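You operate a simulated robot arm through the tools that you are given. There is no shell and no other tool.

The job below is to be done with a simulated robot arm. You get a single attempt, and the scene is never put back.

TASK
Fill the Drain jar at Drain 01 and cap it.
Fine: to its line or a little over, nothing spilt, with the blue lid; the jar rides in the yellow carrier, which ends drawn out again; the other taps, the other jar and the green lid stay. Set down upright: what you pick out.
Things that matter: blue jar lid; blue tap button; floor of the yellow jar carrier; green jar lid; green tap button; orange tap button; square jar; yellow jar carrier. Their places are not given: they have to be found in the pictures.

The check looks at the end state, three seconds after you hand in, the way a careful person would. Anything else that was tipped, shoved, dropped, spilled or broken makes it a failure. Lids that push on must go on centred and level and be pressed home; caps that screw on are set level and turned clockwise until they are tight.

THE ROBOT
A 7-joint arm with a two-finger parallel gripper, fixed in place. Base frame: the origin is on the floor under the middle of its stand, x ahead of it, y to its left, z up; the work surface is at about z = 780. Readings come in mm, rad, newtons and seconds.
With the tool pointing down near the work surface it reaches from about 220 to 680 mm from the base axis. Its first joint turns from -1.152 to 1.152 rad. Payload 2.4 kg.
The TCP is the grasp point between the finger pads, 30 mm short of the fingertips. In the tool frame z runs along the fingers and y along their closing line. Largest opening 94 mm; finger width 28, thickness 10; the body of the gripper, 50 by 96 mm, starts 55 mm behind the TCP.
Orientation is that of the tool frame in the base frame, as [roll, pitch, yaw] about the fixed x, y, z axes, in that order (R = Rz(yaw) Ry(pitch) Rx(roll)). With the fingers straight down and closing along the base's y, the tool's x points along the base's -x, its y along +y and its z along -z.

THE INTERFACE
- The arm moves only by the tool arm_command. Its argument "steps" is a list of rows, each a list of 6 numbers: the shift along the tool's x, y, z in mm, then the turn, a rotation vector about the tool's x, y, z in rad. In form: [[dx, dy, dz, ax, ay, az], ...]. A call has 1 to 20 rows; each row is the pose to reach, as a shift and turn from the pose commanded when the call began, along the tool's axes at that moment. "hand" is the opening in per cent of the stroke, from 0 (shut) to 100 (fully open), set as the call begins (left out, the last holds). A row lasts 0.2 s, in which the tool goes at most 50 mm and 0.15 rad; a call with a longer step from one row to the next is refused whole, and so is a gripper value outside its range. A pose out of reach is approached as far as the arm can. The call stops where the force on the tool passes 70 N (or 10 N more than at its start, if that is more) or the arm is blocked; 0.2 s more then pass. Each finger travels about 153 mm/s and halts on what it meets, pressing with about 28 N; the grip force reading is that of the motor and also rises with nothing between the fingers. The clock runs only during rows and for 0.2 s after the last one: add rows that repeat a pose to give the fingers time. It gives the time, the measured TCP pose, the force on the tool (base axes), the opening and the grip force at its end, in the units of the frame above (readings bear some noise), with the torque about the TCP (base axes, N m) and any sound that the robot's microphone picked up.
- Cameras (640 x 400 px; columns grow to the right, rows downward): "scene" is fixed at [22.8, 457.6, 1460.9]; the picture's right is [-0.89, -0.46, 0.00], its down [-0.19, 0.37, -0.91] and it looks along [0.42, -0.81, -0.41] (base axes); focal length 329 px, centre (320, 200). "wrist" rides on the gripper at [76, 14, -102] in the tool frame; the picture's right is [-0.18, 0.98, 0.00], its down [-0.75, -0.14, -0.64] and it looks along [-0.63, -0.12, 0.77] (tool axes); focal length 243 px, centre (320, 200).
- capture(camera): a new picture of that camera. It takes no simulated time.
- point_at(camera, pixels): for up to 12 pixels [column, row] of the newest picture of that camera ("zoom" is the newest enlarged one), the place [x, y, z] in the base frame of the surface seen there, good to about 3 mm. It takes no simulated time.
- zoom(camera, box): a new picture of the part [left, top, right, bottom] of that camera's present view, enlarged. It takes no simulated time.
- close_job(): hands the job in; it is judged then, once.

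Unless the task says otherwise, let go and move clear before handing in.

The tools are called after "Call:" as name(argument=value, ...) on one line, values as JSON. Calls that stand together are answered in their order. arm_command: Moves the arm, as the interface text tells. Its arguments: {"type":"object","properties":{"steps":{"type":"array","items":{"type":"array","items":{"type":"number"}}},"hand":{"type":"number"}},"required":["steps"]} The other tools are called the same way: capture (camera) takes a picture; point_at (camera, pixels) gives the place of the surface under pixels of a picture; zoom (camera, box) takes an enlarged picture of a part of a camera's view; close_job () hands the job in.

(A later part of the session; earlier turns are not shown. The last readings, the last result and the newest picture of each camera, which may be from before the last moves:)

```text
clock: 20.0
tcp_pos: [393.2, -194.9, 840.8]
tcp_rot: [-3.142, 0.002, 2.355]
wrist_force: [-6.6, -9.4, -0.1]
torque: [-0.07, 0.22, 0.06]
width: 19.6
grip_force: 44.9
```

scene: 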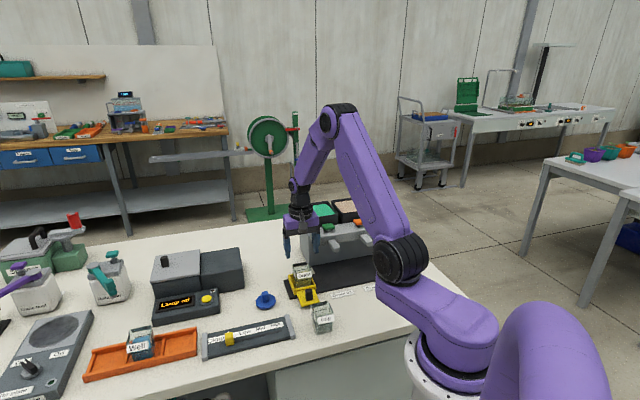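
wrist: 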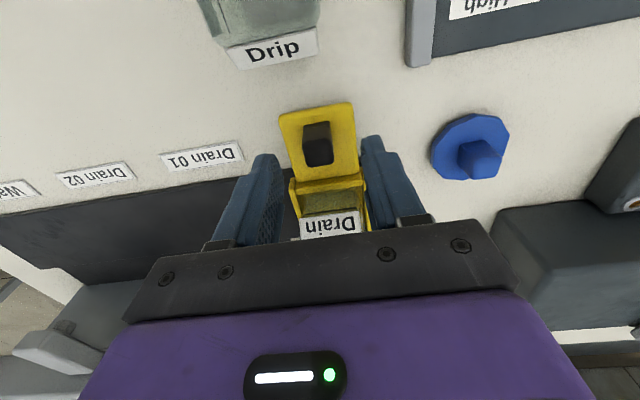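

The knob is gripped at 19.6 mm with a slight side force. I'll test-slide the carrier 12 mm along −t and watch the force.

Call:
arm_command(steps=[[0, -3, 0, 0, 0, 0], [0, -6, 0, 0, 0, 0], [0, -9, 0, 0, 0, 0], [0, -12, 0, 0, 0, 0], [0, -12, 0, 0, 0, 0]])

Call:
zoom(camera="scene", box=[280, 255, 340, 315])

```text
clock: 21.2
tcp_pos: [384.9, -204.5, 838.9]
tcp_rot: [3.141, 0.0, 2.356]
wrist_force: [-0.5, 0.1, -16.6]
torque: [-0.81, -0.87, 0.16]
width: 19.7
grip_force: 44.9
```

```text
6.67 times, centred on (310, 285) of scene
```

zoom: 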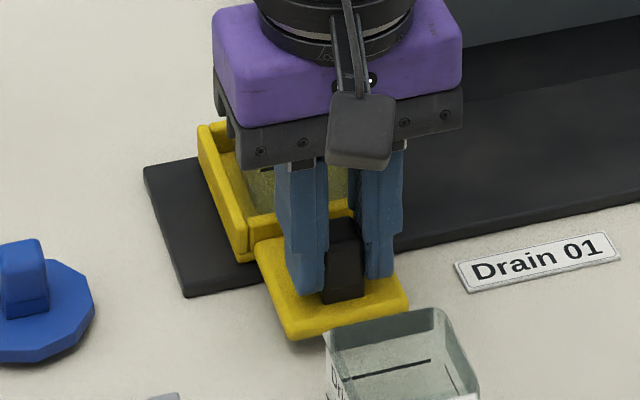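

The carrier slid freely with the grip, but there is a −16.6 N vertical pull, meaning I'm lifting slightly at the knob. I'll lower 0.8 mm to relieve that.

Call:
arm_command(steps=[[0, 0, 0.4, 0, 0, 0], [0, 0, 0.8, 0, 0, 0], [0, 0, 0.8, 0, 0, 0]])

```text
clock: 22.0
tcp_pos: [386.0, -203.2, 839.8]
tcp_rot: [-3.141, -0.003, 2.357]
wrist_force: [-4.1, 4.2, 9.8]
torque: [-0.08, -0.12, -0.03]
width: 19.5
grip_force: 44.7
```

Now +9.8 N, so it is balanced in between. I'll back off 0.3 mm and slide on along −t at a gentle 40 mm/s for 50 mm.

Call:
arm_command(steps=[[0, -4, -0.3, 0, 0, 0], [0, -11, -0.3, 0, 0, 0], [0, -19, -0.3, 0, 0, 0], [0, -27, -0.3, 0, 0, 0], [0, -35, -0.3, 0, 0, 0], [0, -43, -0.3, 0, 0, 0], [0, -48, -0.3, 0, 0, 0], [0, -50, -0.3, 0, 0, 0], [0, -50, -0.3, 0, 0, 0]])

Call:
capture(camera="scene")

Call:
capture(camera="wrist")

```text
clock: 24.0
tcp_pos: [350.8, -238.4, 838.4]
tcp_rot: [3.141, 0.001, 2.357]
wrist_force: [-2.4, 1.0, 2.6]
torque: [0.39, 0.41, 0.1]
width: 19.7
grip_force: 45.8
```

```text
taken
```

scene: 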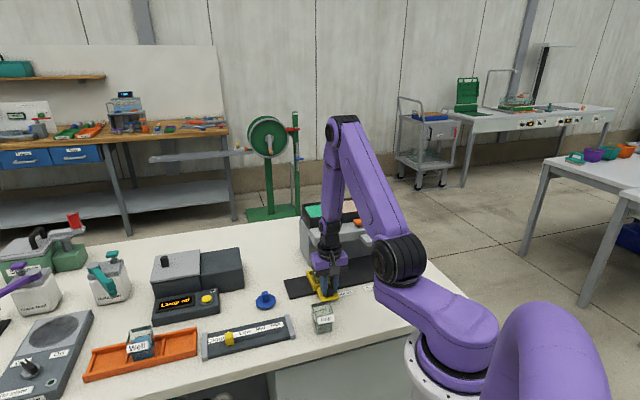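

```text
taken
```

wrist: 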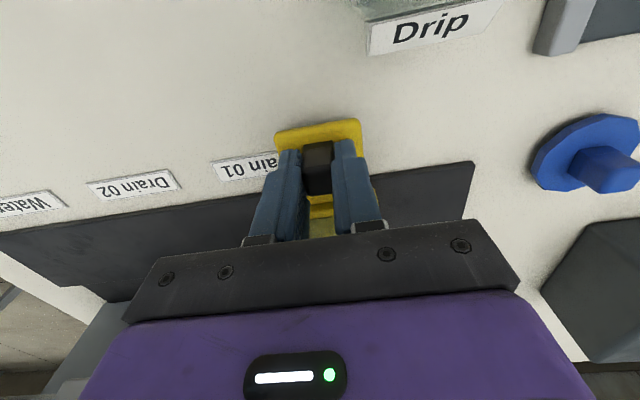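

Sliding is smooth (TCP t=79.5). Another 45 mm brings the jar to t≈32 under the green nozzle.

Call:
arm_command(steps=[[0, -4, 0, 0, 0, 0], [0, -11, 0, 0, 0, 0], [0, -19, 0, 0, 0, 0], [0, -27, 0, 0, 0, 0], [0, -35, 0, 0, 0, 0], [0, -41, 0, 0, 0, 0], [0, -45, 0, 0, 0, 0], [0, -45, 0, 0, 0, 0]])

Call:
zoom(camera="scene", box=[290, 205, 390, 305])

Call:
capture(camera="wrist")

```text
clock: 25.8
tcp_pos: [318.2, -270.5, 840.1]
tcp_rot: [3.141, 0.001, 2.355]
wrist_force: [0.5, -2.0, 5.4]
torque: [0.53, 0.52, 0.06]
width: 19.6
grip_force: 45.2
```

```text
4.00 times, centred on (340, 255) of scene
```

zoom: 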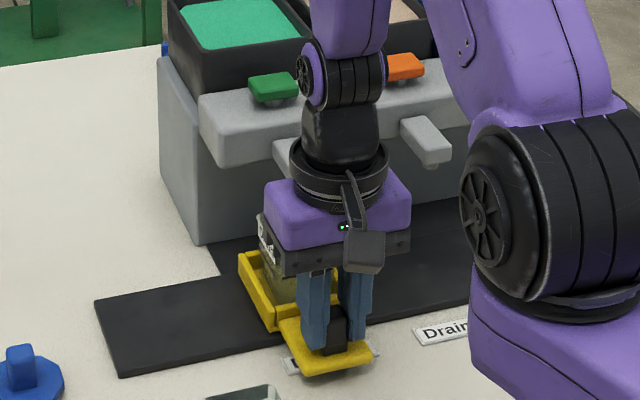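

```text
taken
```

wrist: 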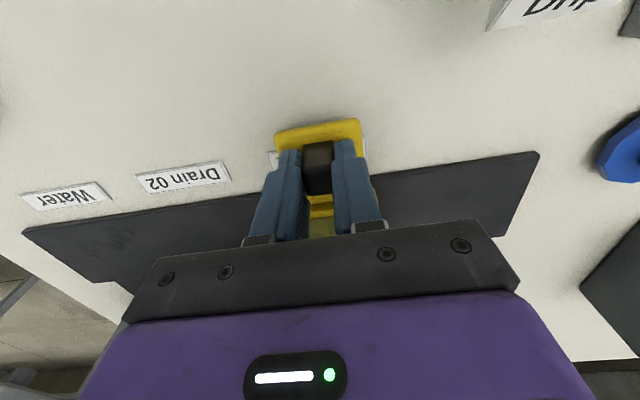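

The carrier is at the Drain 01 position. I'll open the fingers, rise clear and check that the jar is under the green nozzle.

Call:
arm_command(steps=[[0, 0, 0, 0, 0, 0], [0, 0, 0, 0, 0, 0], [0, 0, -10, 0, 0, 0], [0, 0, -30, 0, 0, 0], [20, 0, -60, 0, 0, 0], [40, 0, -95, 0, 0, 0], [40, 0, -95, 0, 0, 0]], hand=53)

Call:
capture(camera="wrist")

Call:
zoom(camera="scene", box=[300, 210, 370, 300])

```text
clock: 27.4
tcp_pos: [289.1, -241.2, 933.9]
tcp_rot: [3.141, 0.0, 2.355]
wrist_force: [-0.7, 0.0, -0.3]
torque: [-0.03, 0.01, 0.01]
width: 49.7
grip_force: 0.2
```

```text
taken
```

wrist: 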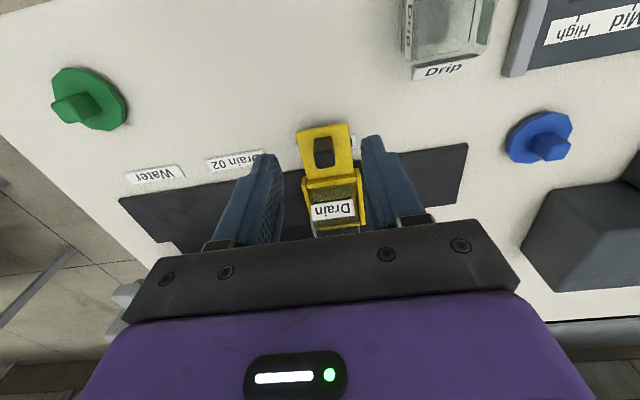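

```text
4.44 times, centred on (335, 255) of scene
```

zoom: 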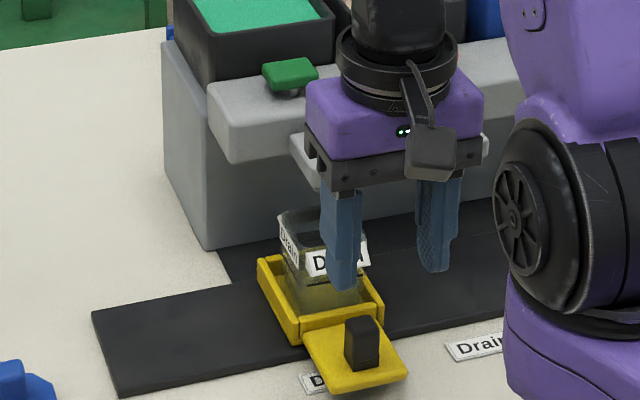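

The gripper blocks the view, so I'll close the fingers, rise to z≈1060, and move over toward the green button, from where both cameras should see the jar.

Call:
arm_command(steps=[[0, 0, -40, 0, 0, 0], [0, 0, -80, 0, 0, 0], [0, 0, -126, 0, 0, 0], [-35, -1, -126, 0, 0, 0], [-75, -1, -126, 0, 0, 0], [-115, -1, -126, 0, 0, 0], [-155, -1, -126, 0, 0, 0], [-189, -1, -126, 0, 0, 0], [-189, -1, -126, 0, 0, 0]], hand=0)

Call:
capture(camera="wrist")

Call:
zoom(camera="scene", box=[290, 190, 380, 300])

```text
clock: 29.4
tcp_pos: [422.0, -376.9, 1058.8]
tcp_rot: [3.14, 0.001, 2.358]
wrist_force: [-0.8, -0.2, 0.0]
torque: [0.02, -0.01, 0.02]
width: 0.1
grip_force: 27.7
```

```text
taken
```

wrist: 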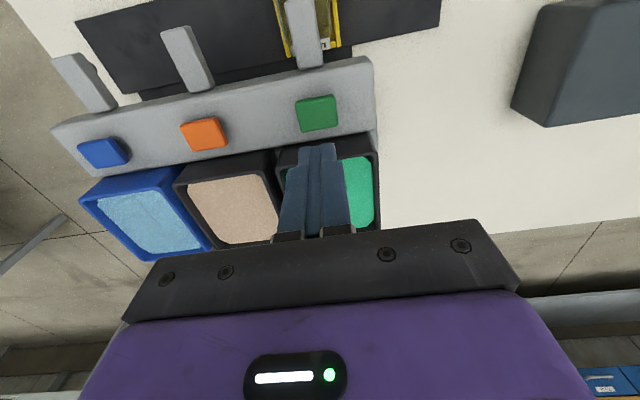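

```text
3.64 times, centred on (335, 245) of scene
```

zoom: 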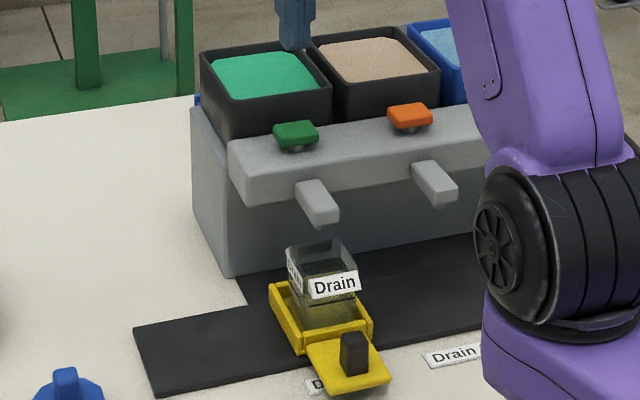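

The scene view shows the jar below the green spout. I'll zoom to verify alignment of nozzle (about px 326,258) with the jar's mouth.

Call:
zoom(camera="scene", box=[308, 232, 348, 282])

```text
8.00 times, centred on (328, 257) of scene
```

zoom: 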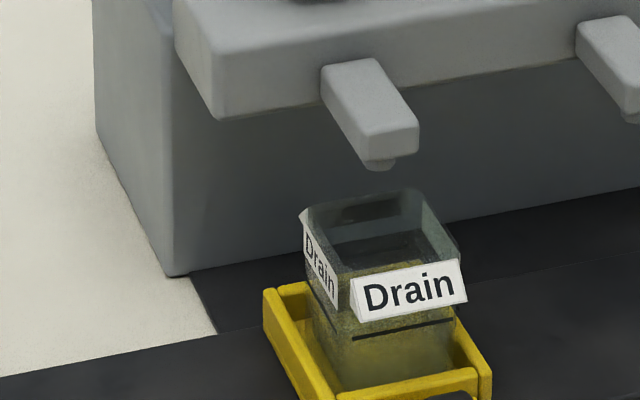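

The nozzle (zoom 380,165) projects to about (379,249) at rim height, within the mouth (corners ≈(305,212),(415,192),(460,262),(350,280)). I'll verify with measured points.

Call:
point_at(camera="zoom", pixels=[[380, 165], [372, 163], [390, 165], [307, 213], [330, 207], [457, 255], [352, 276], [440, 225], [400, 262], [380, 345], [400, 335], [440, 327]])

Call:
point_at(camera="wrist", pixels=[[317, 112], [302, 105], [332, 102], [304, 128], [335, 124], [322, 44], [335, 42], [286, 20], [338, 20], [280, 152], [352, 152], [365, 137]])

```text
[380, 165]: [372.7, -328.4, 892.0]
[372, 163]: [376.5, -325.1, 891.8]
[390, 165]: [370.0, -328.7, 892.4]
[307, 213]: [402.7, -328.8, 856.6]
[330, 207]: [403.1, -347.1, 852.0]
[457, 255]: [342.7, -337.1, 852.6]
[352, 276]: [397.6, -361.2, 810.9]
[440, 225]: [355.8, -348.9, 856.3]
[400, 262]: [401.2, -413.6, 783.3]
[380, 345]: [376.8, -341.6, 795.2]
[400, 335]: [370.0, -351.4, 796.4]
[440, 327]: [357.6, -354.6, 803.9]
```

```text
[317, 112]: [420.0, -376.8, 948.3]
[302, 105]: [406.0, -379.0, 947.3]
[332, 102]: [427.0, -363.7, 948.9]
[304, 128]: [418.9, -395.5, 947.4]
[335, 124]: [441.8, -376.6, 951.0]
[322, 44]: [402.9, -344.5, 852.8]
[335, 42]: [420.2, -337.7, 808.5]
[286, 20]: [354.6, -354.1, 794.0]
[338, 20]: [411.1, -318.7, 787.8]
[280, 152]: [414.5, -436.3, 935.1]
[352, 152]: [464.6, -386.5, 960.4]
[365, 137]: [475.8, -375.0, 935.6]
```

Everything lines up: nozzle t≈32, n≈-495 inside the jar mouth; green button spans t 18–45, n −556 to −577, top z≈948. I'll come down to a few mm above the button.

Call:
arm_command(steps=[[-1.5, 0, 30, 0, 0, 0], [-1.5, 0, 60, 0, 0, 0], [-1.5, 0, 75, 0, 0, 0], [-1.5, 0, 75, 0, 0, 0]], hand=0)

Call:
zoom(camera="scene", box=[300, 190, 360, 290])

Call:
capture(camera="wrist")

```text
clock: 30.4
tcp_pos: [423.7, -378.5, 986.1]
tcp_rot: [3.141, 0.002, 2.357]
wrist_force: [0.4, 0.6, -0.3]
torque: [-0.02, 0.02, -0.02]
width: 0.0
grip_force: 28.7
```

```text
4.00 times, centred on (330, 240) of scene
```

zoom: 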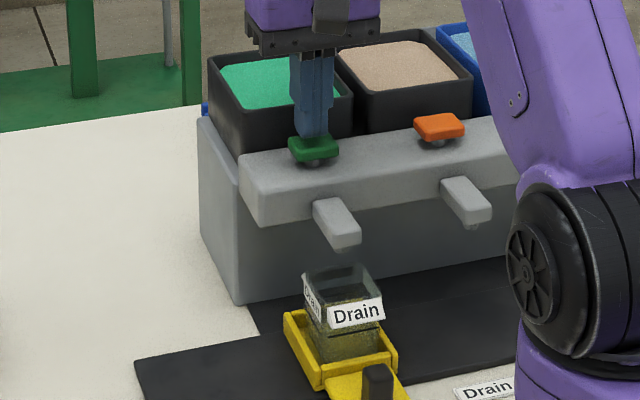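

```text
taken
```

wrist: 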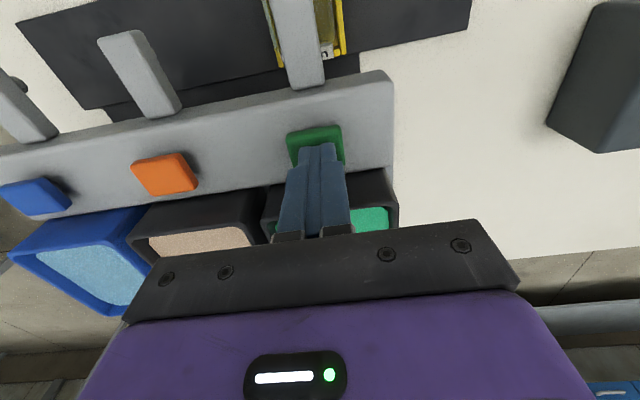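

The closed fingertips hover over the green button with about 7 mm to go. I'll lower 7 mm and read force and sound.

Call:
arm_command(steps=[[0, 0, 5, 0, 0, 0], [0, 0, 7, 0, 0, 0]])

```text
clock: 31.0
tcp_pos: [424.3, -378.3, 977.8]
tcp_rot: [-3.14, 0.0, 2.357]
wrist_force: [-0.1, -1.4, 0.4]
torque: [-0.01, -0.01, -0.02]
width: 0.0
grip_force: 27.8
```

No contact yet at TCP z≈978. I'll do a brief dip of 2.5 mm and return, then check for force, sound or flow.

Call:
arm_command(steps=[[0, 0, 2.5, 0, 0, 0]])

Call:
zoom(camera="scene", box=[308, 232, 348, 282])

```text
clock: 31.4
tcp_pos: [424.9, -378.7, 975.6]
tcp_rot: [3.141, -0.001, 2.357]
wrist_force: [-1.0, 1.4, 1.6]
torque: [0.0, 0.01, 0.0]
width: 0.0
grip_force: 28.3
```

```text
8.00 times, centred on (328, 257) of scene
```

zoom: 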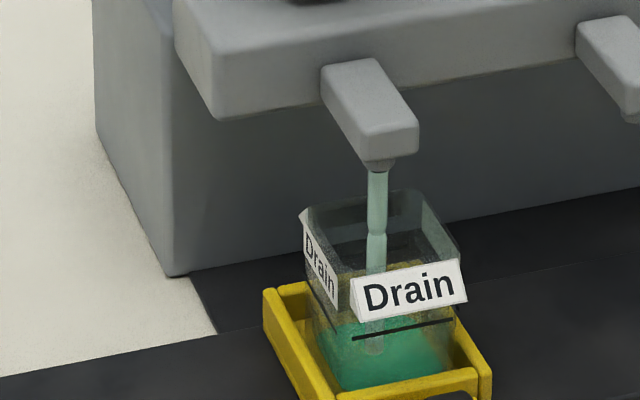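

It's pouring already and the green level in the jar is close to the line. I'll lift off the button right away.

Call:
arm_command(steps=[[0, 0, -30, 0, 0, 0]])

Call:
zoom(camera="scene", box=[308, 232, 348, 282])

```text
clock: 31.8
tcp_pos: [425.7, -377.9, 1005.5]
tcp_rot: [-3.14, 0.001, 2.357]
wrist_force: [-0.8, -0.5, -0.7]
torque: [0.0, -0.02, -0.03]
width: 0.1
grip_force: 28.4
```

```text
8.00 times, centred on (328, 257) of scene
```

zoom: 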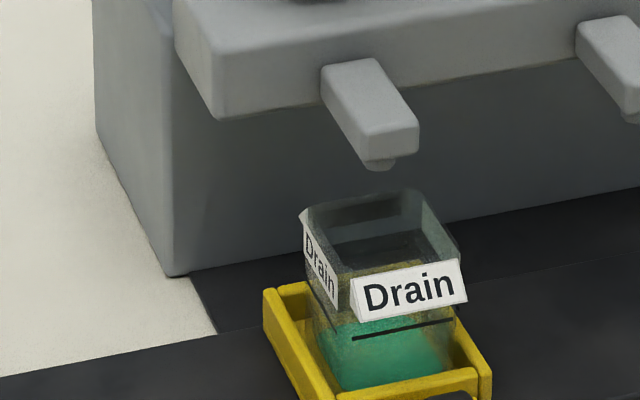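

The flow has stopped. I'll zoom closely on the jar to compare the liquid level to the line.

Call:
zoom(camera="scene", box=[320, 252, 344, 284])

Call:
zoom(camera="wrist", box=[240, 0, 380, 90])

```text
12.50 times, centred on (332, 268) of scene
```

zoom: 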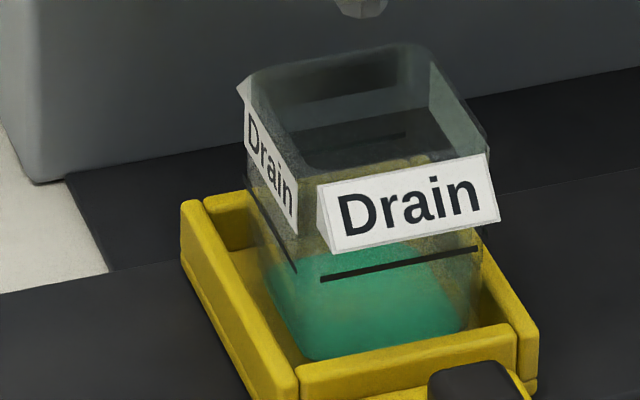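

```text
4.44 times, centred on (310, 45) of wrist
```

zoom: 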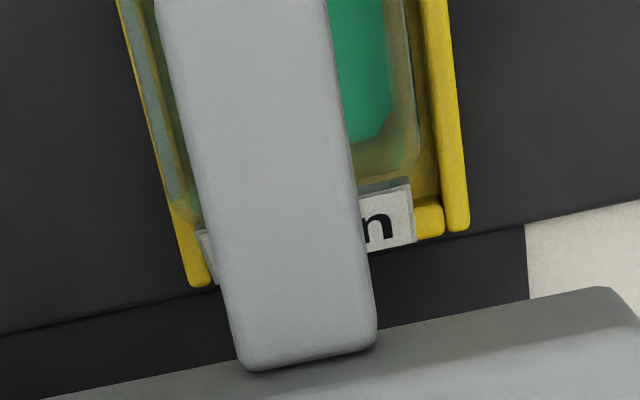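

I'll enlarge further and probe depth on the green surface to find its height (the line is at z≈830 here).

Call:
zoom(camera="scene", box=[324, 266, 342, 282])

Call:
point_at(camera="zoom", pixels=[[200, 150], [260, 150], [330, 140], [400, 120], [260, 200], [330, 200], [400, 200], [300, 260], [360, 260], [420, 240], [300, 310], [380, 300]])

Call:
point_at(camera="wrist", pixels=[[322, 10], [325, 20], [320, 5], [328, 28], [318, 2], [326, 8], [330, 34], [332, 30]])

```text
16.00 times, centred on (333, 274) of scene
```

zoom: 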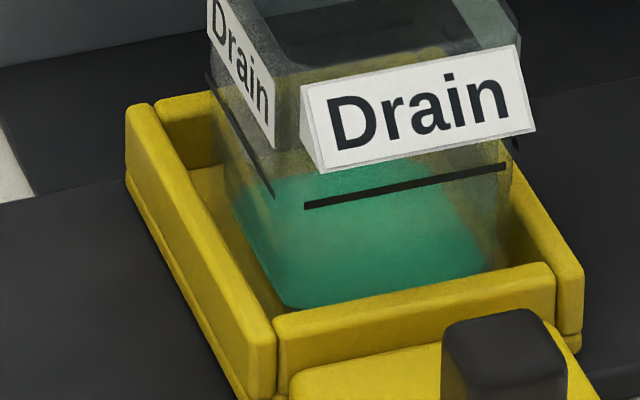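

```text
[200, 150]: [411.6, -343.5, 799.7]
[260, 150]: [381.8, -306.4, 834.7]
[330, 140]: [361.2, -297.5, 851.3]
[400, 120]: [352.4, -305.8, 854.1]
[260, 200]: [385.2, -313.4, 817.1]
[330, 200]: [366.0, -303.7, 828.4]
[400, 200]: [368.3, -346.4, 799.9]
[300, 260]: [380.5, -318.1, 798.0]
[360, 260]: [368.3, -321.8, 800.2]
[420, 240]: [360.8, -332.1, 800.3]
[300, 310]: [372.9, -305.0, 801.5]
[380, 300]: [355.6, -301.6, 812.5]
```

```text
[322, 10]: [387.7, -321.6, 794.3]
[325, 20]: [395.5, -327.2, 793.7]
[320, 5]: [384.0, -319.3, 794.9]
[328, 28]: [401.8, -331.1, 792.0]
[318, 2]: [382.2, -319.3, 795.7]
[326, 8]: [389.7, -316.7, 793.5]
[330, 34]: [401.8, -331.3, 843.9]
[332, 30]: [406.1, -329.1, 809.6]
```

Depth readings show the green surface is really at z≈800 (seen from above through the front), so only a few mm deep; the line is at ≈830. I'll press again for about 1 s and release in the same call, then measure the rise.

Call:
arm_command(steps=[[0, 0, 26, 0, 0, 0], [0, 0, 30, 0, 0, 0], [0, 0, 30, 0, 0, 0], [0, 0, 30, 0, 0, 0], [0, 0, 30, 0, 0, 0], [0, 0, 0, 0, 0, 0]])

Call:
zoom(camera="scene", box=[324, 266, 342, 282])

Call:
point_at(camera="zoom", pixels=[[330, 210], [400, 200], [300, 240], [360, 230], [420, 220], [440, 200], [380, 250], [330, 250], [280, 200], [350, 165], [420, 175], [460, 200]])

```text
clock: 33.2
tcp_pos: [423.7, -378.0, 1005.8]
tcp_rot: [3.14, 0.0, 2.356]
wrist_force: [-0.9, -0.4, 0.7]
torque: [0.01, 0.01, 0.02]
width: 0.1
grip_force: 27.8
```

```text
16.00 times, centred on (333, 274) of scene
```

zoom: 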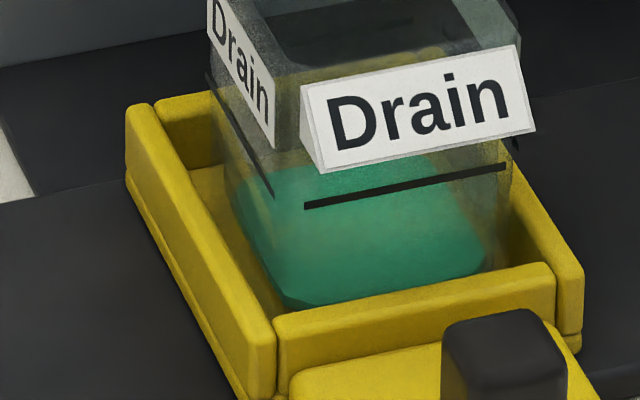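

```text
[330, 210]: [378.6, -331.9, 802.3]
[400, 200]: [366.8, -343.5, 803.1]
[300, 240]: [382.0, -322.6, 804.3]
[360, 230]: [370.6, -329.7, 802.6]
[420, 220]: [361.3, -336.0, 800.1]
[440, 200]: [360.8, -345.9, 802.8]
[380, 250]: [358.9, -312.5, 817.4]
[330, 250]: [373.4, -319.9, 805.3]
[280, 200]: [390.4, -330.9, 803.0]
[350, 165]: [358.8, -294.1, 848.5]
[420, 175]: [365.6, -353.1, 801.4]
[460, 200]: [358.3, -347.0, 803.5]
```

The surface now averages z≈803, about 3 mm higher for roughly 0.7 s of press, i.e. about 4–5 mm/s. I'll press about 2.8 s next, which stays safely under the line.

Call:
arm_command(steps=[[0, 0, 26, 0, 0, 0], [0, 0, 30, 0, 0, 0], [0, 0, 30, 0, 0, 0], [0, 0, 30, 0, 0, 0], [0, 0, 30, 0, 0, 0], [0, 0, 30, 0, 0, 0], [0, 0, 30, 0, 0, 0], [0, 0, 30, 0, 0, 0], [0, 0, 30, 0, 0, 0], [0, 0, 30, 0, 0, 0], [0, 0, 30, 0, 0, 0], [0, 0, 30, 0, 0, 0], [0, 0, 30, 0, 0, 0], [0, 0, 30, 0, 0, 0], [0, 0, 30, 0, 0, 0], [0, 0, 0, 0, 0, 0]])

Call:
zoom(camera="scene", box=[324, 264, 342, 280])

Call:
point_at(camera="zoom", pixels=[[330, 242], [400, 232], [300, 272], [360, 262], [420, 252], [440, 232], [460, 232], [330, 282], [280, 232], [350, 240], [420, 215], [300, 245]])

```text
clock: 36.6
tcp_pos: [423.4, -376.1, 1004.0]
tcp_rot: [3.141, -0.001, 2.357]
wrist_force: [0.8, -0.5, -0.3]
torque: [0.01, -0.01, -0.02]
width: 0.2
grip_force: 27.9
```

```text
16.00 times, centred on (333, 272) of scene
```

zoom: 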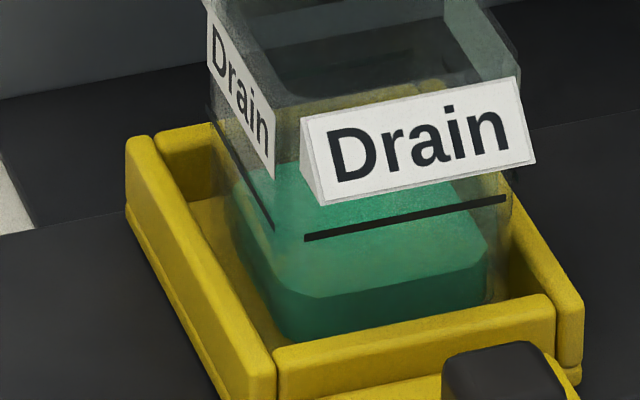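

```text
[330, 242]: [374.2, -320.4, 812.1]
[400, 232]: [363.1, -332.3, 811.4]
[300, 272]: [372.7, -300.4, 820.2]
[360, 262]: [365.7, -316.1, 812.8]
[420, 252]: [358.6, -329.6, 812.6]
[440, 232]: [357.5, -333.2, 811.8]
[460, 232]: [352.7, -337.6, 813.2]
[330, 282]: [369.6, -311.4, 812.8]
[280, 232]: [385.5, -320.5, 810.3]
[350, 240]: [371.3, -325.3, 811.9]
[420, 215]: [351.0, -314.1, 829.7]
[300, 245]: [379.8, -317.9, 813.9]
```

Level is now z≈812 with its front edge about 16–17 mm below the line; the rate is about 3.4 mm/s. Another ~3.5 s press brings it to roughly 824, still below the line.

Call:
arm_command(steps=[[0, 0, 26, 0, 0, 0], [0, 0, 30, 0, 0, 0], [0, 0, 30, 0, 0, 0], [0, 0, 30, 0, 0, 0], [0, 0, 30, 0, 0, 0], [0, 0, 30, 0, 0, 0], [0, 0, 30, 0, 0, 0], [0, 0, 30, 0, 0, 0], [0, 0, 30, 0, 0, 0], [0, 0, 30, 0, 0, 0], [0, 0, 30, 0, 0, 0], [0, 0, 30, 0, 0, 0], [0, 0, 30, 0, 0, 0], [0, 0, 30, 0, 0, 0], [0, 0, 30, 0, 0, 0], [0, 0, 30, 0, 0, 0], [0, 0, 30, 0, 0, 0], [0, 0, 30, 0, 0, 0], [0, 0, 0, 0, 0, 0]])

Call:
zoom(camera="scene", box=[324, 264, 342, 280])

Call:
point_at(camera="zoom", pixels=[[330, 225], [400, 212], [440, 205], [360, 222], [340, 250], [300, 200], [420, 208], [330, 215], [460, 222], [480, 215], [290, 205], [360, 235]])

```text
clock: 40.6
tcp_pos: [423.8, -377.8, 1006.8]
tcp_rot: [-3.141, -0.001, 2.356]
wrist_force: [-0.5, 0.2, 1.1]
torque: [0.01, 0.0, -0.03]
width: 0.2
grip_force: 28.6
```

```text
16.00 times, centred on (333, 272) of scene
```

zoom: 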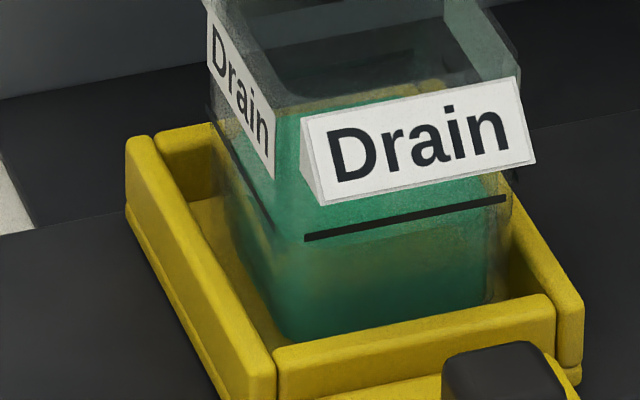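

```text
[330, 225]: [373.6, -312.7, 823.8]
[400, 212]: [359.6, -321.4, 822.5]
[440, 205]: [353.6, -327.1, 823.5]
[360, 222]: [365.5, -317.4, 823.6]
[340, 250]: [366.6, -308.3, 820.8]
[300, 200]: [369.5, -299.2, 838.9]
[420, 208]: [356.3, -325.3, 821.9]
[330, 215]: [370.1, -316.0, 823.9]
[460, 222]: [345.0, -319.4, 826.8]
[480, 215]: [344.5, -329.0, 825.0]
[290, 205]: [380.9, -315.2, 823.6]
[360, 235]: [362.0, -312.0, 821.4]
```

Level is now about z=823. I'll measure the line itself precisely before the last press.

Call:
zoom(camera="scene", box=[327, 266, 341, 278])

Call:
point_at(camera="zoom", pixels=[[260, 235], [300, 226], [340, 218], [380, 209], [420, 200], [460, 192], [490, 186], [200, 200], [190, 180], [210, 222], [300, 245], [420, 225]])

```text
16.00 times, centred on (334, 272) of scene
```

zoom: 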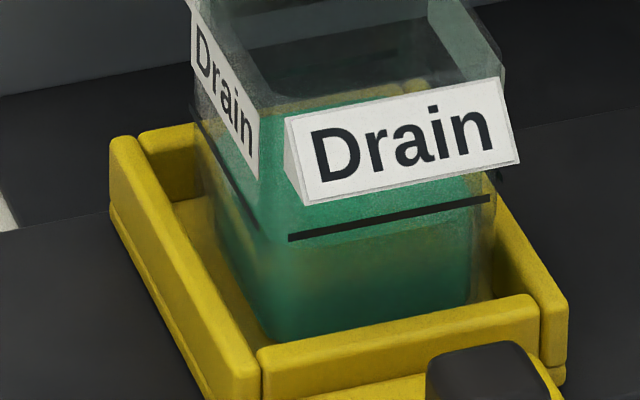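

```text
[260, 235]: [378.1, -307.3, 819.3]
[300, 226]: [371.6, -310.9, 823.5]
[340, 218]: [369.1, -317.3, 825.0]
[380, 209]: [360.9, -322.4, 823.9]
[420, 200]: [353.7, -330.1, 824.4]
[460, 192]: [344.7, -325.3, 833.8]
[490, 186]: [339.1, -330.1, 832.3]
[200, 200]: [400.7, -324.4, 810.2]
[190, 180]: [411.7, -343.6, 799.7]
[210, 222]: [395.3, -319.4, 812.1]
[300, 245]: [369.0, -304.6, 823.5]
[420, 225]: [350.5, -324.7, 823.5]
```

My pixels missed the line; it runs from (288,238) to (490,198). Querying on it.

Call:
point_at(camera="zoom", pixels=[[295, 237], [320, 232], [345, 227], [370, 222], [395, 217], [420, 212], [445, 207], [470, 202], [230, 185], [245, 210], [220, 168], [255, 225]])

```text
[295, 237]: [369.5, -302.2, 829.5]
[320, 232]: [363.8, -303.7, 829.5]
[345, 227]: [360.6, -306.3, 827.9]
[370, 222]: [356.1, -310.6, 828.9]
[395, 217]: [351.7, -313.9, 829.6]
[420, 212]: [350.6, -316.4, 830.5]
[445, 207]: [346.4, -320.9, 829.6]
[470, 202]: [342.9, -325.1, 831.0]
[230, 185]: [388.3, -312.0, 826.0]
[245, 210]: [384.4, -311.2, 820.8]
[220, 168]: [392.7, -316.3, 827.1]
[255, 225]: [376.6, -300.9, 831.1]
```

The line is at z≈829.6 and the liquid at ≈823.6, a gap of 6 mm. I'll press about 1.75 s (≈+5.8 mm), then check.

Call:
arm_command(steps=[[0, 0, 26, 0, 0, 0], [0, 0, 30, 0, 0, 0], [0, 0, 30, 0, 0, 0], [0, 0, 30, 0, 0, 0], [0, 0, 30, 0, 0, 0], [0, 0, 30, 0, 0, 0], [0, 0, 30, 0, 0, 0], [0, 0, 30, 0, 0, 0], [0, 0, 30, 0, 0, 0], [0, 0, 30, 0, 0, 0], [0, 0, 0, 0, 0, 0]])

Call:
zoom(camera="scene", box=[327, 266, 341, 278])

Call:
point_at(camera="zoom", pixels=[[310, 222], [330, 216], [350, 212], [370, 207], [390, 204], [410, 200], [430, 196], [445, 193], [285, 215], [275, 190], [420, 190], [270, 130]])

```text
clock: 43.0
tcp_pos: [426.2, -377.4, 1006.8]
tcp_rot: [3.141, -0.001, 2.356]
wrist_force: [0.4, 0.3, -1.1]
torque: [-0.01, 0.01, -0.01]
width: 0.0
grip_force: 27.7
```

```text
16.00 times, centred on (334, 272) of scene
```

zoom: 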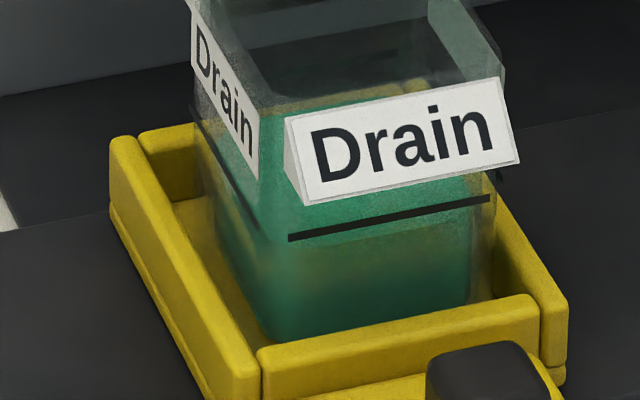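

```text
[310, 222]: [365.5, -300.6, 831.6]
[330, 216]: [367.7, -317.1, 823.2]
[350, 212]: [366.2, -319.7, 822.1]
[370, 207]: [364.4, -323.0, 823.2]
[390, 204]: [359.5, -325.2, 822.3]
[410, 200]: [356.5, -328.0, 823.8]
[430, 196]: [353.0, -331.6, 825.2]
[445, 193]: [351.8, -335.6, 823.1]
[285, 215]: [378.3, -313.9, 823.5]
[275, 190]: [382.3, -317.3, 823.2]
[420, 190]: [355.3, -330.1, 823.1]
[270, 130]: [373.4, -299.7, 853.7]
```

The level hasn't changed (still ≈823), so that press may not have opened the valve. I'll go down again in one short call, stop there, and look for a stream.

Call:
arm_command(steps=[[0, 0, 26, 0, 0, 0], [0, 0, 30, 0, 0, 0]])

Call:
zoom(camera="scene", box=[300, 190, 360, 290])

```text
clock: 43.6
tcp_pos: [424.5, -377.8, 976.2]
tcp_rot: [3.141, 0.001, 2.356]
wrist_force: [0.8, -1.7, 1.0]
torque: [-0.01, -0.01, -0.02]
width: 0.0
grip_force: 28.4
```

```text
4.00 times, centred on (330, 240) of scene
```

zoom: 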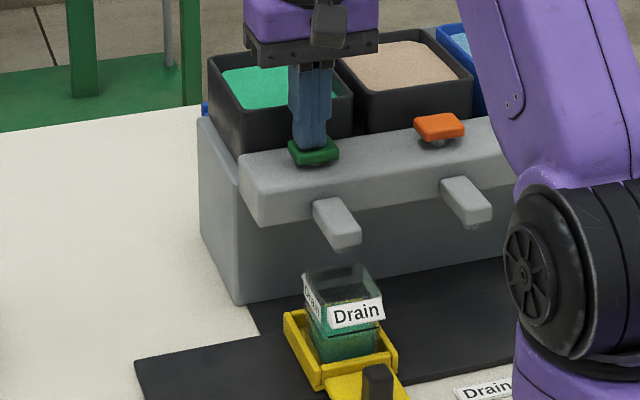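

No stream at this depth (TCP z≈976), so the press is marginal. I'll push 1 mm deeper in one row and look again.

Call:
arm_command(steps=[[0, 0, 1, 0, 0, 0]])

Call:
zoom(camera="scene", box=[308, 220, 350, 290])

```text
clock: 44.0
tcp_pos: [425.1, -376.7, 974.9]
tcp_rot: [3.141, 0.001, 2.356]
wrist_force: [0.9, -0.9, 1.3]
torque: [-0.03, -0.02, 0.0]
width: 0.2
grip_force: 27.5
```

```text
5.71 times, centred on (329, 255) of scene
```

zoom: 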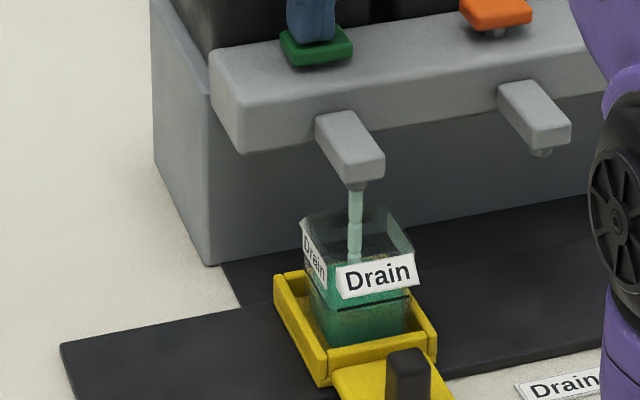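

The stream is running now. I'll hold 1.2 s and lift off, then measure again.

Call:
arm_command(steps=[[0, 0, 0, 0, 0, 0], [0, 0, 0, 0, 0, 0], [0, 0, 0, 0, 0, 0], [0, 0, 0, 0, 0, 0], [0, 0, 0, 0, 0, 0], [0, 0, 0, 0, 0, 0], [0, 0, -31, 0, 0, 0]])

Call:
zoom(camera="scene", box=[327, 266, 341, 278])

Call:
point_at(camera="zoom", pixels=[[310, 217], [330, 213], [350, 209], [370, 205], [390, 201], [410, 197], [430, 193], [445, 190], [285, 205], [275, 190], [440, 184], [460, 184]])

```text
clock: 45.6
tcp_pos: [424.9, -376.8, 1007.7]
tcp_rot: [3.141, -0.003, 2.356]
wrist_force: [1.0, 0.2, 0.0]
torque: [0.01, -0.01, -0.04]
width: 0.0
grip_force: 28.7
```

```text
16.00 times, centred on (334, 272) of scene
```

zoom: 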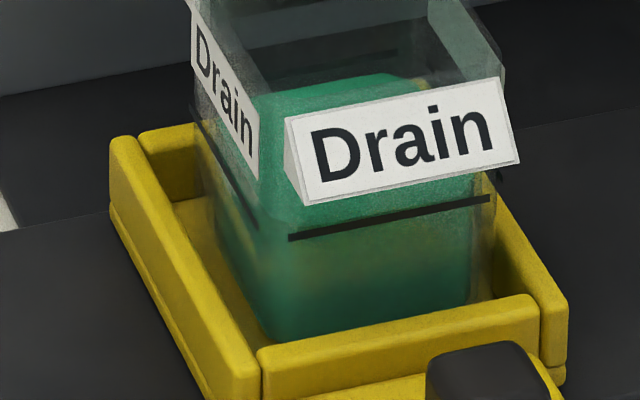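

```text
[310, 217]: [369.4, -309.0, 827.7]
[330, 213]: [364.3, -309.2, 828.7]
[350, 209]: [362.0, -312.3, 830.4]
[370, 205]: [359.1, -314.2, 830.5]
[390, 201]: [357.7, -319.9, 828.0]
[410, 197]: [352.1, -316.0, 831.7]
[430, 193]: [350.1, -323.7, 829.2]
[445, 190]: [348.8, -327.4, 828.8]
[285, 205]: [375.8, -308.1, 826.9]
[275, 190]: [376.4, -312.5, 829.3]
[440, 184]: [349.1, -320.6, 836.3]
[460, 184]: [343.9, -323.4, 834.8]
```

The surface reads about z=829, right at the line within error. I'll check the back edge of the surface against the back line too, for a second opinion.

Call:
zoom(camera="scene", box=[327, 258, 341, 270])

Call:
point_at(camera="zoom", pixels=[[300, 225], [320, 215], [340, 212], [380, 206], [400, 204], [290, 235], [280, 245], [270, 260], [300, 187], [330, 182], [360, 177], [260, 250]])

```text
16.00 times, centred on (334, 264) of scene
```

zoom: 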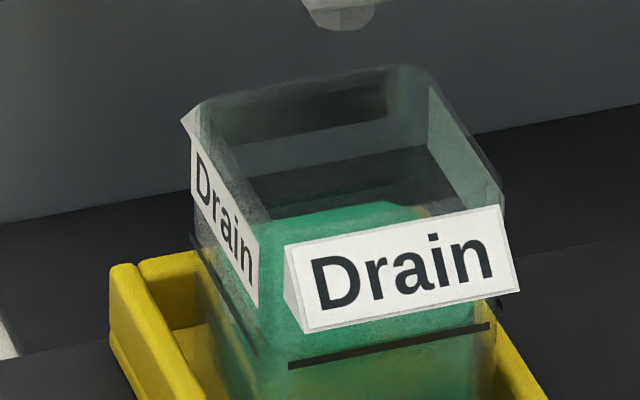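

```text
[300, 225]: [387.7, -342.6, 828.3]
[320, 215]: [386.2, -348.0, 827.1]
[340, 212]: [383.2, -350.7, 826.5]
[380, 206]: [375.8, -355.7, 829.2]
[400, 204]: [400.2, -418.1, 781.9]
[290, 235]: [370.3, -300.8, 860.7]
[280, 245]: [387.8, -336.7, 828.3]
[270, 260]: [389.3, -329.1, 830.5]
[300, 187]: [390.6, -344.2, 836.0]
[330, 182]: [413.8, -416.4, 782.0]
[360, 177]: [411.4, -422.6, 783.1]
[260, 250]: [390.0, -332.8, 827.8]
```

Averaging all readings, the surface is at about 828.7 against a line at 829.6. A further ~0.7 s press (slightly deeper, 31.5 mm) should put it about 1–1.5 mm over the line.

Call:
arm_command(steps=[[0, 0, 27, 0, 0, 0], [0, 0, 31.5, 0, 0, 0], [0, 0, 31.5, 0, 0, 0], [0, 0, 31.5, 0, 0, 0], [0, 0, 31.5, 0, 0, 0], [0, 0, 0, 0, 0, 0]])

Call:
zoom(camera="scene", box=[327, 262, 341, 274])

Call:
point_at(camera="zoom", pixels=[[310, 281], [330, 277], [350, 273], [370, 269], [390, 265], [410, 261], [430, 257], [300, 161], [320, 151], [340, 148], [280, 181], [265, 195]])

```text
clock: 47.0
tcp_pos: [425.7, -375.9, 1003.6]
tcp_rot: [3.141, -0.001, 2.356]
wrist_force: [-1.0, 0.8, -0.5]
torque: [0.01, 0.02, -0.02]
width: 0.0
grip_force: 28.8
```

```text
16.00 times, centred on (334, 268) of scene
```

zoom: 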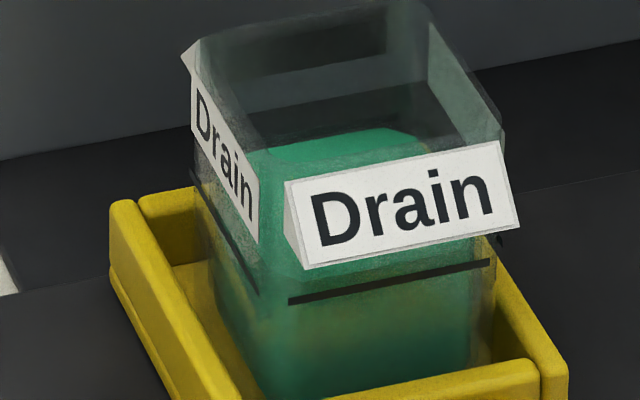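

```text
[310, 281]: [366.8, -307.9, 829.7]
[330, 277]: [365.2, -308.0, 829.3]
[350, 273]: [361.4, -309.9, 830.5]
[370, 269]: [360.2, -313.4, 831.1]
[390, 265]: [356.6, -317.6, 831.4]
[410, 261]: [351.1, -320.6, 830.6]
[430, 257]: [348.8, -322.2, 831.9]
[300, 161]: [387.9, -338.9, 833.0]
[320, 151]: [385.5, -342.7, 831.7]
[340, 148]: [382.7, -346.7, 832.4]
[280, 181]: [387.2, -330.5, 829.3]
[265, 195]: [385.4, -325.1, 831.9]
```

The surface now averages z≈831, about 1.5 mm over the line (829.6), with nothing spilt. I'll lift clear, open to 50 mm and go back over the carrier's knob.

Call:
arm_command(steps=[[0, 0, -28, 0, 0, 0], [0, 0, -55, 0, 0, 0], [38, 0, -55, 0, 0, 0], [76, 0.5, -55, 0, 0, 0], [114, 0.5, -55, 0, 0, 0], [150, 0.5, -55, 0, 0, 0], [150, 0.5, -15, 0, 0, 0], [150, 0.5, 25, 0, 0, 0], [150, 0.5, 65, 0, 0, 0], [150, 0.5, 105, 0, 0, 0], [150, 0.5, 130, 0, 0, 0], [150, 0.5, 130, 0, 0, 0]], hand=53)

Call:
capture(camera="wrist")

Call:
zoom(camera="scene", box=[300, 230, 370, 310])

```text
clock: 49.6
tcp_pos: [319.3, -272.5, 876.1]
tcp_rot: [3.14, -0.001, 2.355]
wrist_force: [0.2, -0.5, -0.1]
torque: [0.04, 0.0, -0.03]
width: 49.7
grip_force: 0.1
```

```text
taken
```

wrist: 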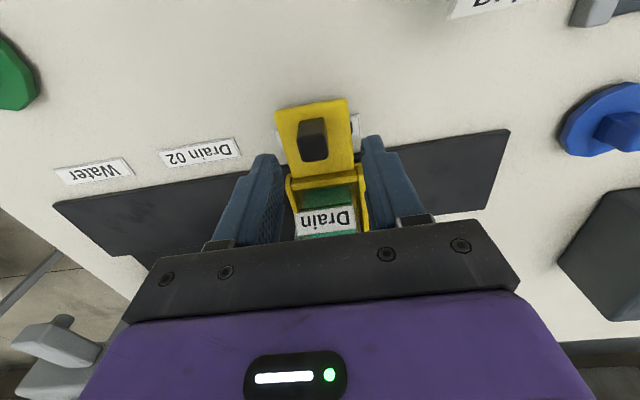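

```text
5.00 times, centred on (335, 270) of scene
```

zoom: 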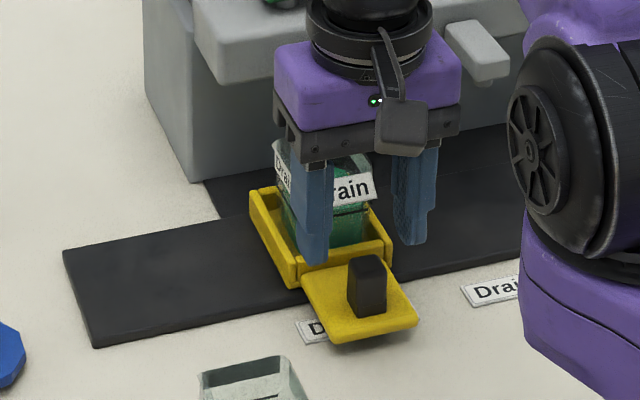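

The knob (wrist px 313,138) is slightly left of the fingers' middle. I'll measure it to centre before gripping, so the carrier isn't jerked.

Call:
zoom(camera="wrist", box=[240, 90, 390, 200])

Call:
point_at(camera="wrist", pixels=[[300, 122], [325, 119], [303, 140], [324, 139], [313, 128], [306, 130], [320, 130], [270, 160], [368, 145]])

Call:
arm_command(steps=[[0, 0, 0, 0, 0, 0]])

```text
3.64 times, centred on (315, 145) of wrist
```

zoom: 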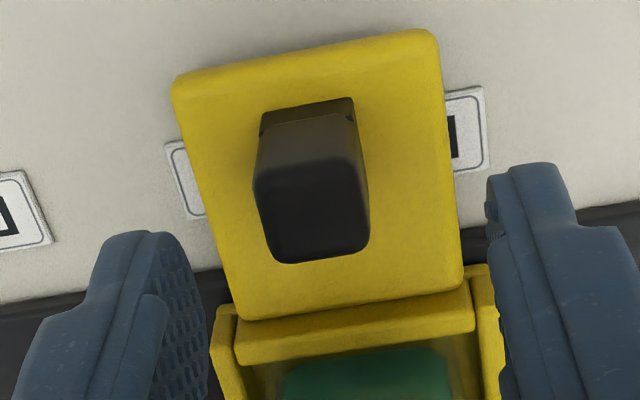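

```text
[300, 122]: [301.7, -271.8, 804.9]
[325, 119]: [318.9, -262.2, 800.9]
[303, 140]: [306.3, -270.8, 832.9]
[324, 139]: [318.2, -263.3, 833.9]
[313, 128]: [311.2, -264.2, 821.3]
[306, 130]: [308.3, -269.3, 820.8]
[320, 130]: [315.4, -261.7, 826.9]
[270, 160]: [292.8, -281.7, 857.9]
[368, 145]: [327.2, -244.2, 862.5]
```

```text
clock: 50.0
tcp_pos: [319.5, -271.2, 875.4]
tcp_rot: [3.141, 0.001, 2.355]
wrist_force: [-0.1, 0.3, 0.1]
torque: [0.0, -0.01, -0.02]
width: 49.8
grip_force: 0.2
```

The knob centre is at t≈31.5–32 while the fingers' middle is at t≈33.5. I'll shift −1.7 mm, lower 36 mm and close.

Call:
arm_command(steps=[[1, -1.7, 12, 0, 0, 0], [1, -1.7, 24, 0, 0, 0], [1, -1.7, 32, 0, 0, 0], [1, -1.7, 36, 0, 0, 0], [1, -1.7, 36, 0, 0, 0]])

Call:
arm_command(steps=[[0, 0, 0, 0, 0, 0], [0, 0, 0, 0, 0, 0], [0, 0, 0, 0, 0, 0]], hand=15)

```text
clock: 51.2
tcp_pos: [318.2, -270.5, 840.2]
tcp_rot: [3.141, -0.001, 2.356]
wrist_force: [0.8, 0.1, 0.0]
torque: [0.01, 0.01, 0.0]
width: 49.7
grip_force: 0.0
```

```text
clock: 52.0
tcp_pos: [318.0, -272.4, 838.9]
tcp_rot: [3.141, 0.0, 2.356]
wrist_force: [-0.8, -1.8, -4.4]
torque: [-0.11, -0.04, 0.02]
width: 19.8
grip_force: 44.8
```

The knob is gripped with little side force. I'll draw the carrier back out slowly, the first 55 mm.

Call:
arm_command(steps=[[0, 1, 0.1, 0, 0, 0], [0, 3, 0.2, 0, 0, 0], [0, 6, 0.2, 0, 0, 0], [0, 10, 0.2, 0, 0, 0], [0, 14, 0.2, 0, 0, 0], [0, 18, 0.2, 0, 0, 0], [0, 22, 0.2, 0, 0, 0], [0, 26, 0.2, 0, 0, 0], [0, 30, 0.2, 0, 0, 0], [0, 34, 0.2, 0, 0, 0], [0, 38, 0.2, 0, 0, 0], [0, 42, 0.2, 0, 0, 0], [0, 46, 0.2, 0, 0, 0], [0, 49, 0.2, 0, 0, 0], [0, 52, 0.2, 0, 0, 0], [0, 54, 0.2, 0, 0, 0], [0, 55, 0.2, 0, 0, 0], [0, 55, 0.2, 0, 0, 0]])

Call:
zoom(camera="scene", box=[280, 230, 370, 320])

```text
clock: 55.8
tcp_pos: [357.4, -232.3, 838.8]
tcp_rot: [-3.141, 0.001, 2.357]
wrist_force: [11.1, -9.6, 7.1]
torque: [0.21, 0.21, -0.08]
width: 19.5
grip_force: 45.0
```

```text
4.44 times, centred on (325, 275) of scene
```

zoom: 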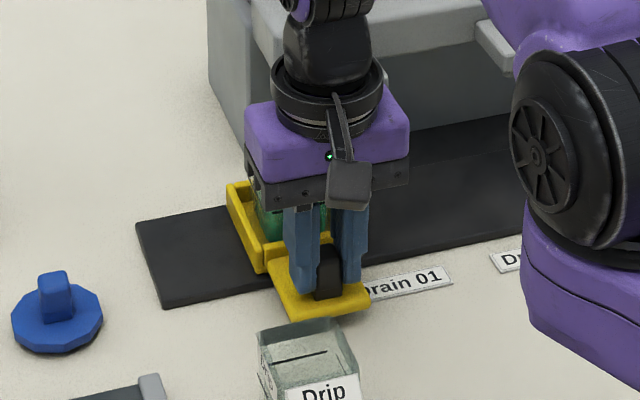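

There's a ~15 N sideways pull toward −n, so the rail direction differs a hair from my path. I'll correct by about −1 mm in n while drawing out the remaining 52 mm.

Call:
arm_command(steps=[[-0.5, 1, 0, 0, 0, 0], [-0.7, 3, 0, 0, 0, 0], [-0.8, 6, 0, 0, 0, 0], [-0.8, 10, 0, 0, 0, 0], [-0.8, 14, 0, 0, 0, 0], [-0.8, 18, 0, 0, 0, 0], [-0.8, 22, 0, 0, 0, 0], [-0.8, 26, 0, 0, 0, 0], [-0.8, 30, 0, 0, 0, 0], [-0.8, 34, 0, 0, 0, 0], [-0.8, 38, 0, 0, 0, 0], [-0.8, 42, 0, 0, 0, 0], [-0.8, 45, 0, 0, 0, 0], [-0.8, 48, 0, 0, 0, 0], [-0.8, 50, 0, 0, 0, 0], [-0.8, 51, 0, 0, 0, 0], [-0.8, 52, 0, 0, 0, 0], [-0.8, 52, 0, 0, 0, 0]])

Call:
zoom(camera="scene", box=[270, 240, 350, 320])

```text
clock: 59.6
tcp_pos: [393.2, -195.9, 840.4]
tcp_rot: [3.141, -0.001, 2.356]
wrist_force: [3.4, -4.8, 8.9]
torque: [0.93, 0.93, -0.02]
width: 19.5
grip_force: 45.2
```

```text
5.00 times, centred on (310, 280) of scene
```

zoom: 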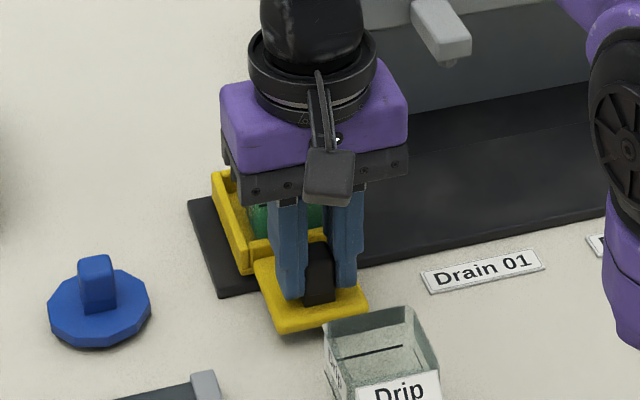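

The carrier is back at the end (TCP t=139.5, originally 140.2). I'll release the knob, rise clear and compare with its original place.

Call:
arm_command(steps=[[0, 0, 0, 0, 0, 0], [0, 0, 0, 0, 0, 0], [0, 0, -10, 0, 0, 0], [0, 0, -35, 0, 0, 0], [30, 0, -70, 0, 0, 0], [60, 0, -100, 0, 0, 0], [60, 0, -100, 0, 0, 0]], hand=53)

Call:
zoom(camera="scene", box=[284, 268, 324, 308])

Call:
capture(camera="wrist")

```text
clock: 61.2
tcp_pos: [348.6, -151.4, 939.2]
tcp_rot: [-3.141, -0.002, 2.356]
wrist_force: [0.3, 1.2, 0.4]
torque: [-0.01, -0.01, 0.01]
width: 49.9
grip_force: 0.1
```

```text
10.00 times, centred on (304, 288) of scene
```

zoom: 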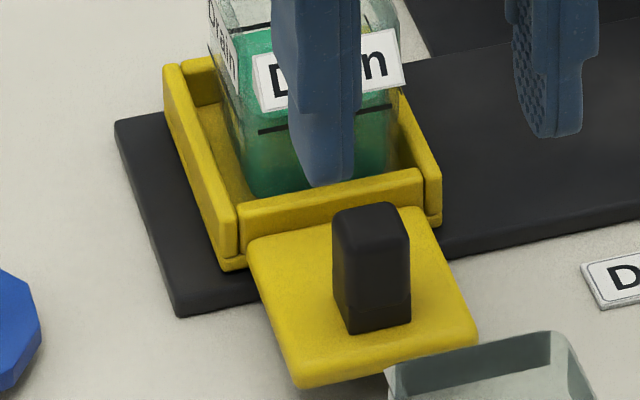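

```text
taken
```

wrist: 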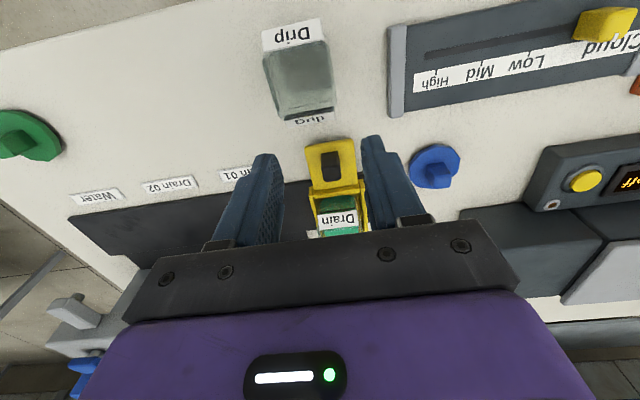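

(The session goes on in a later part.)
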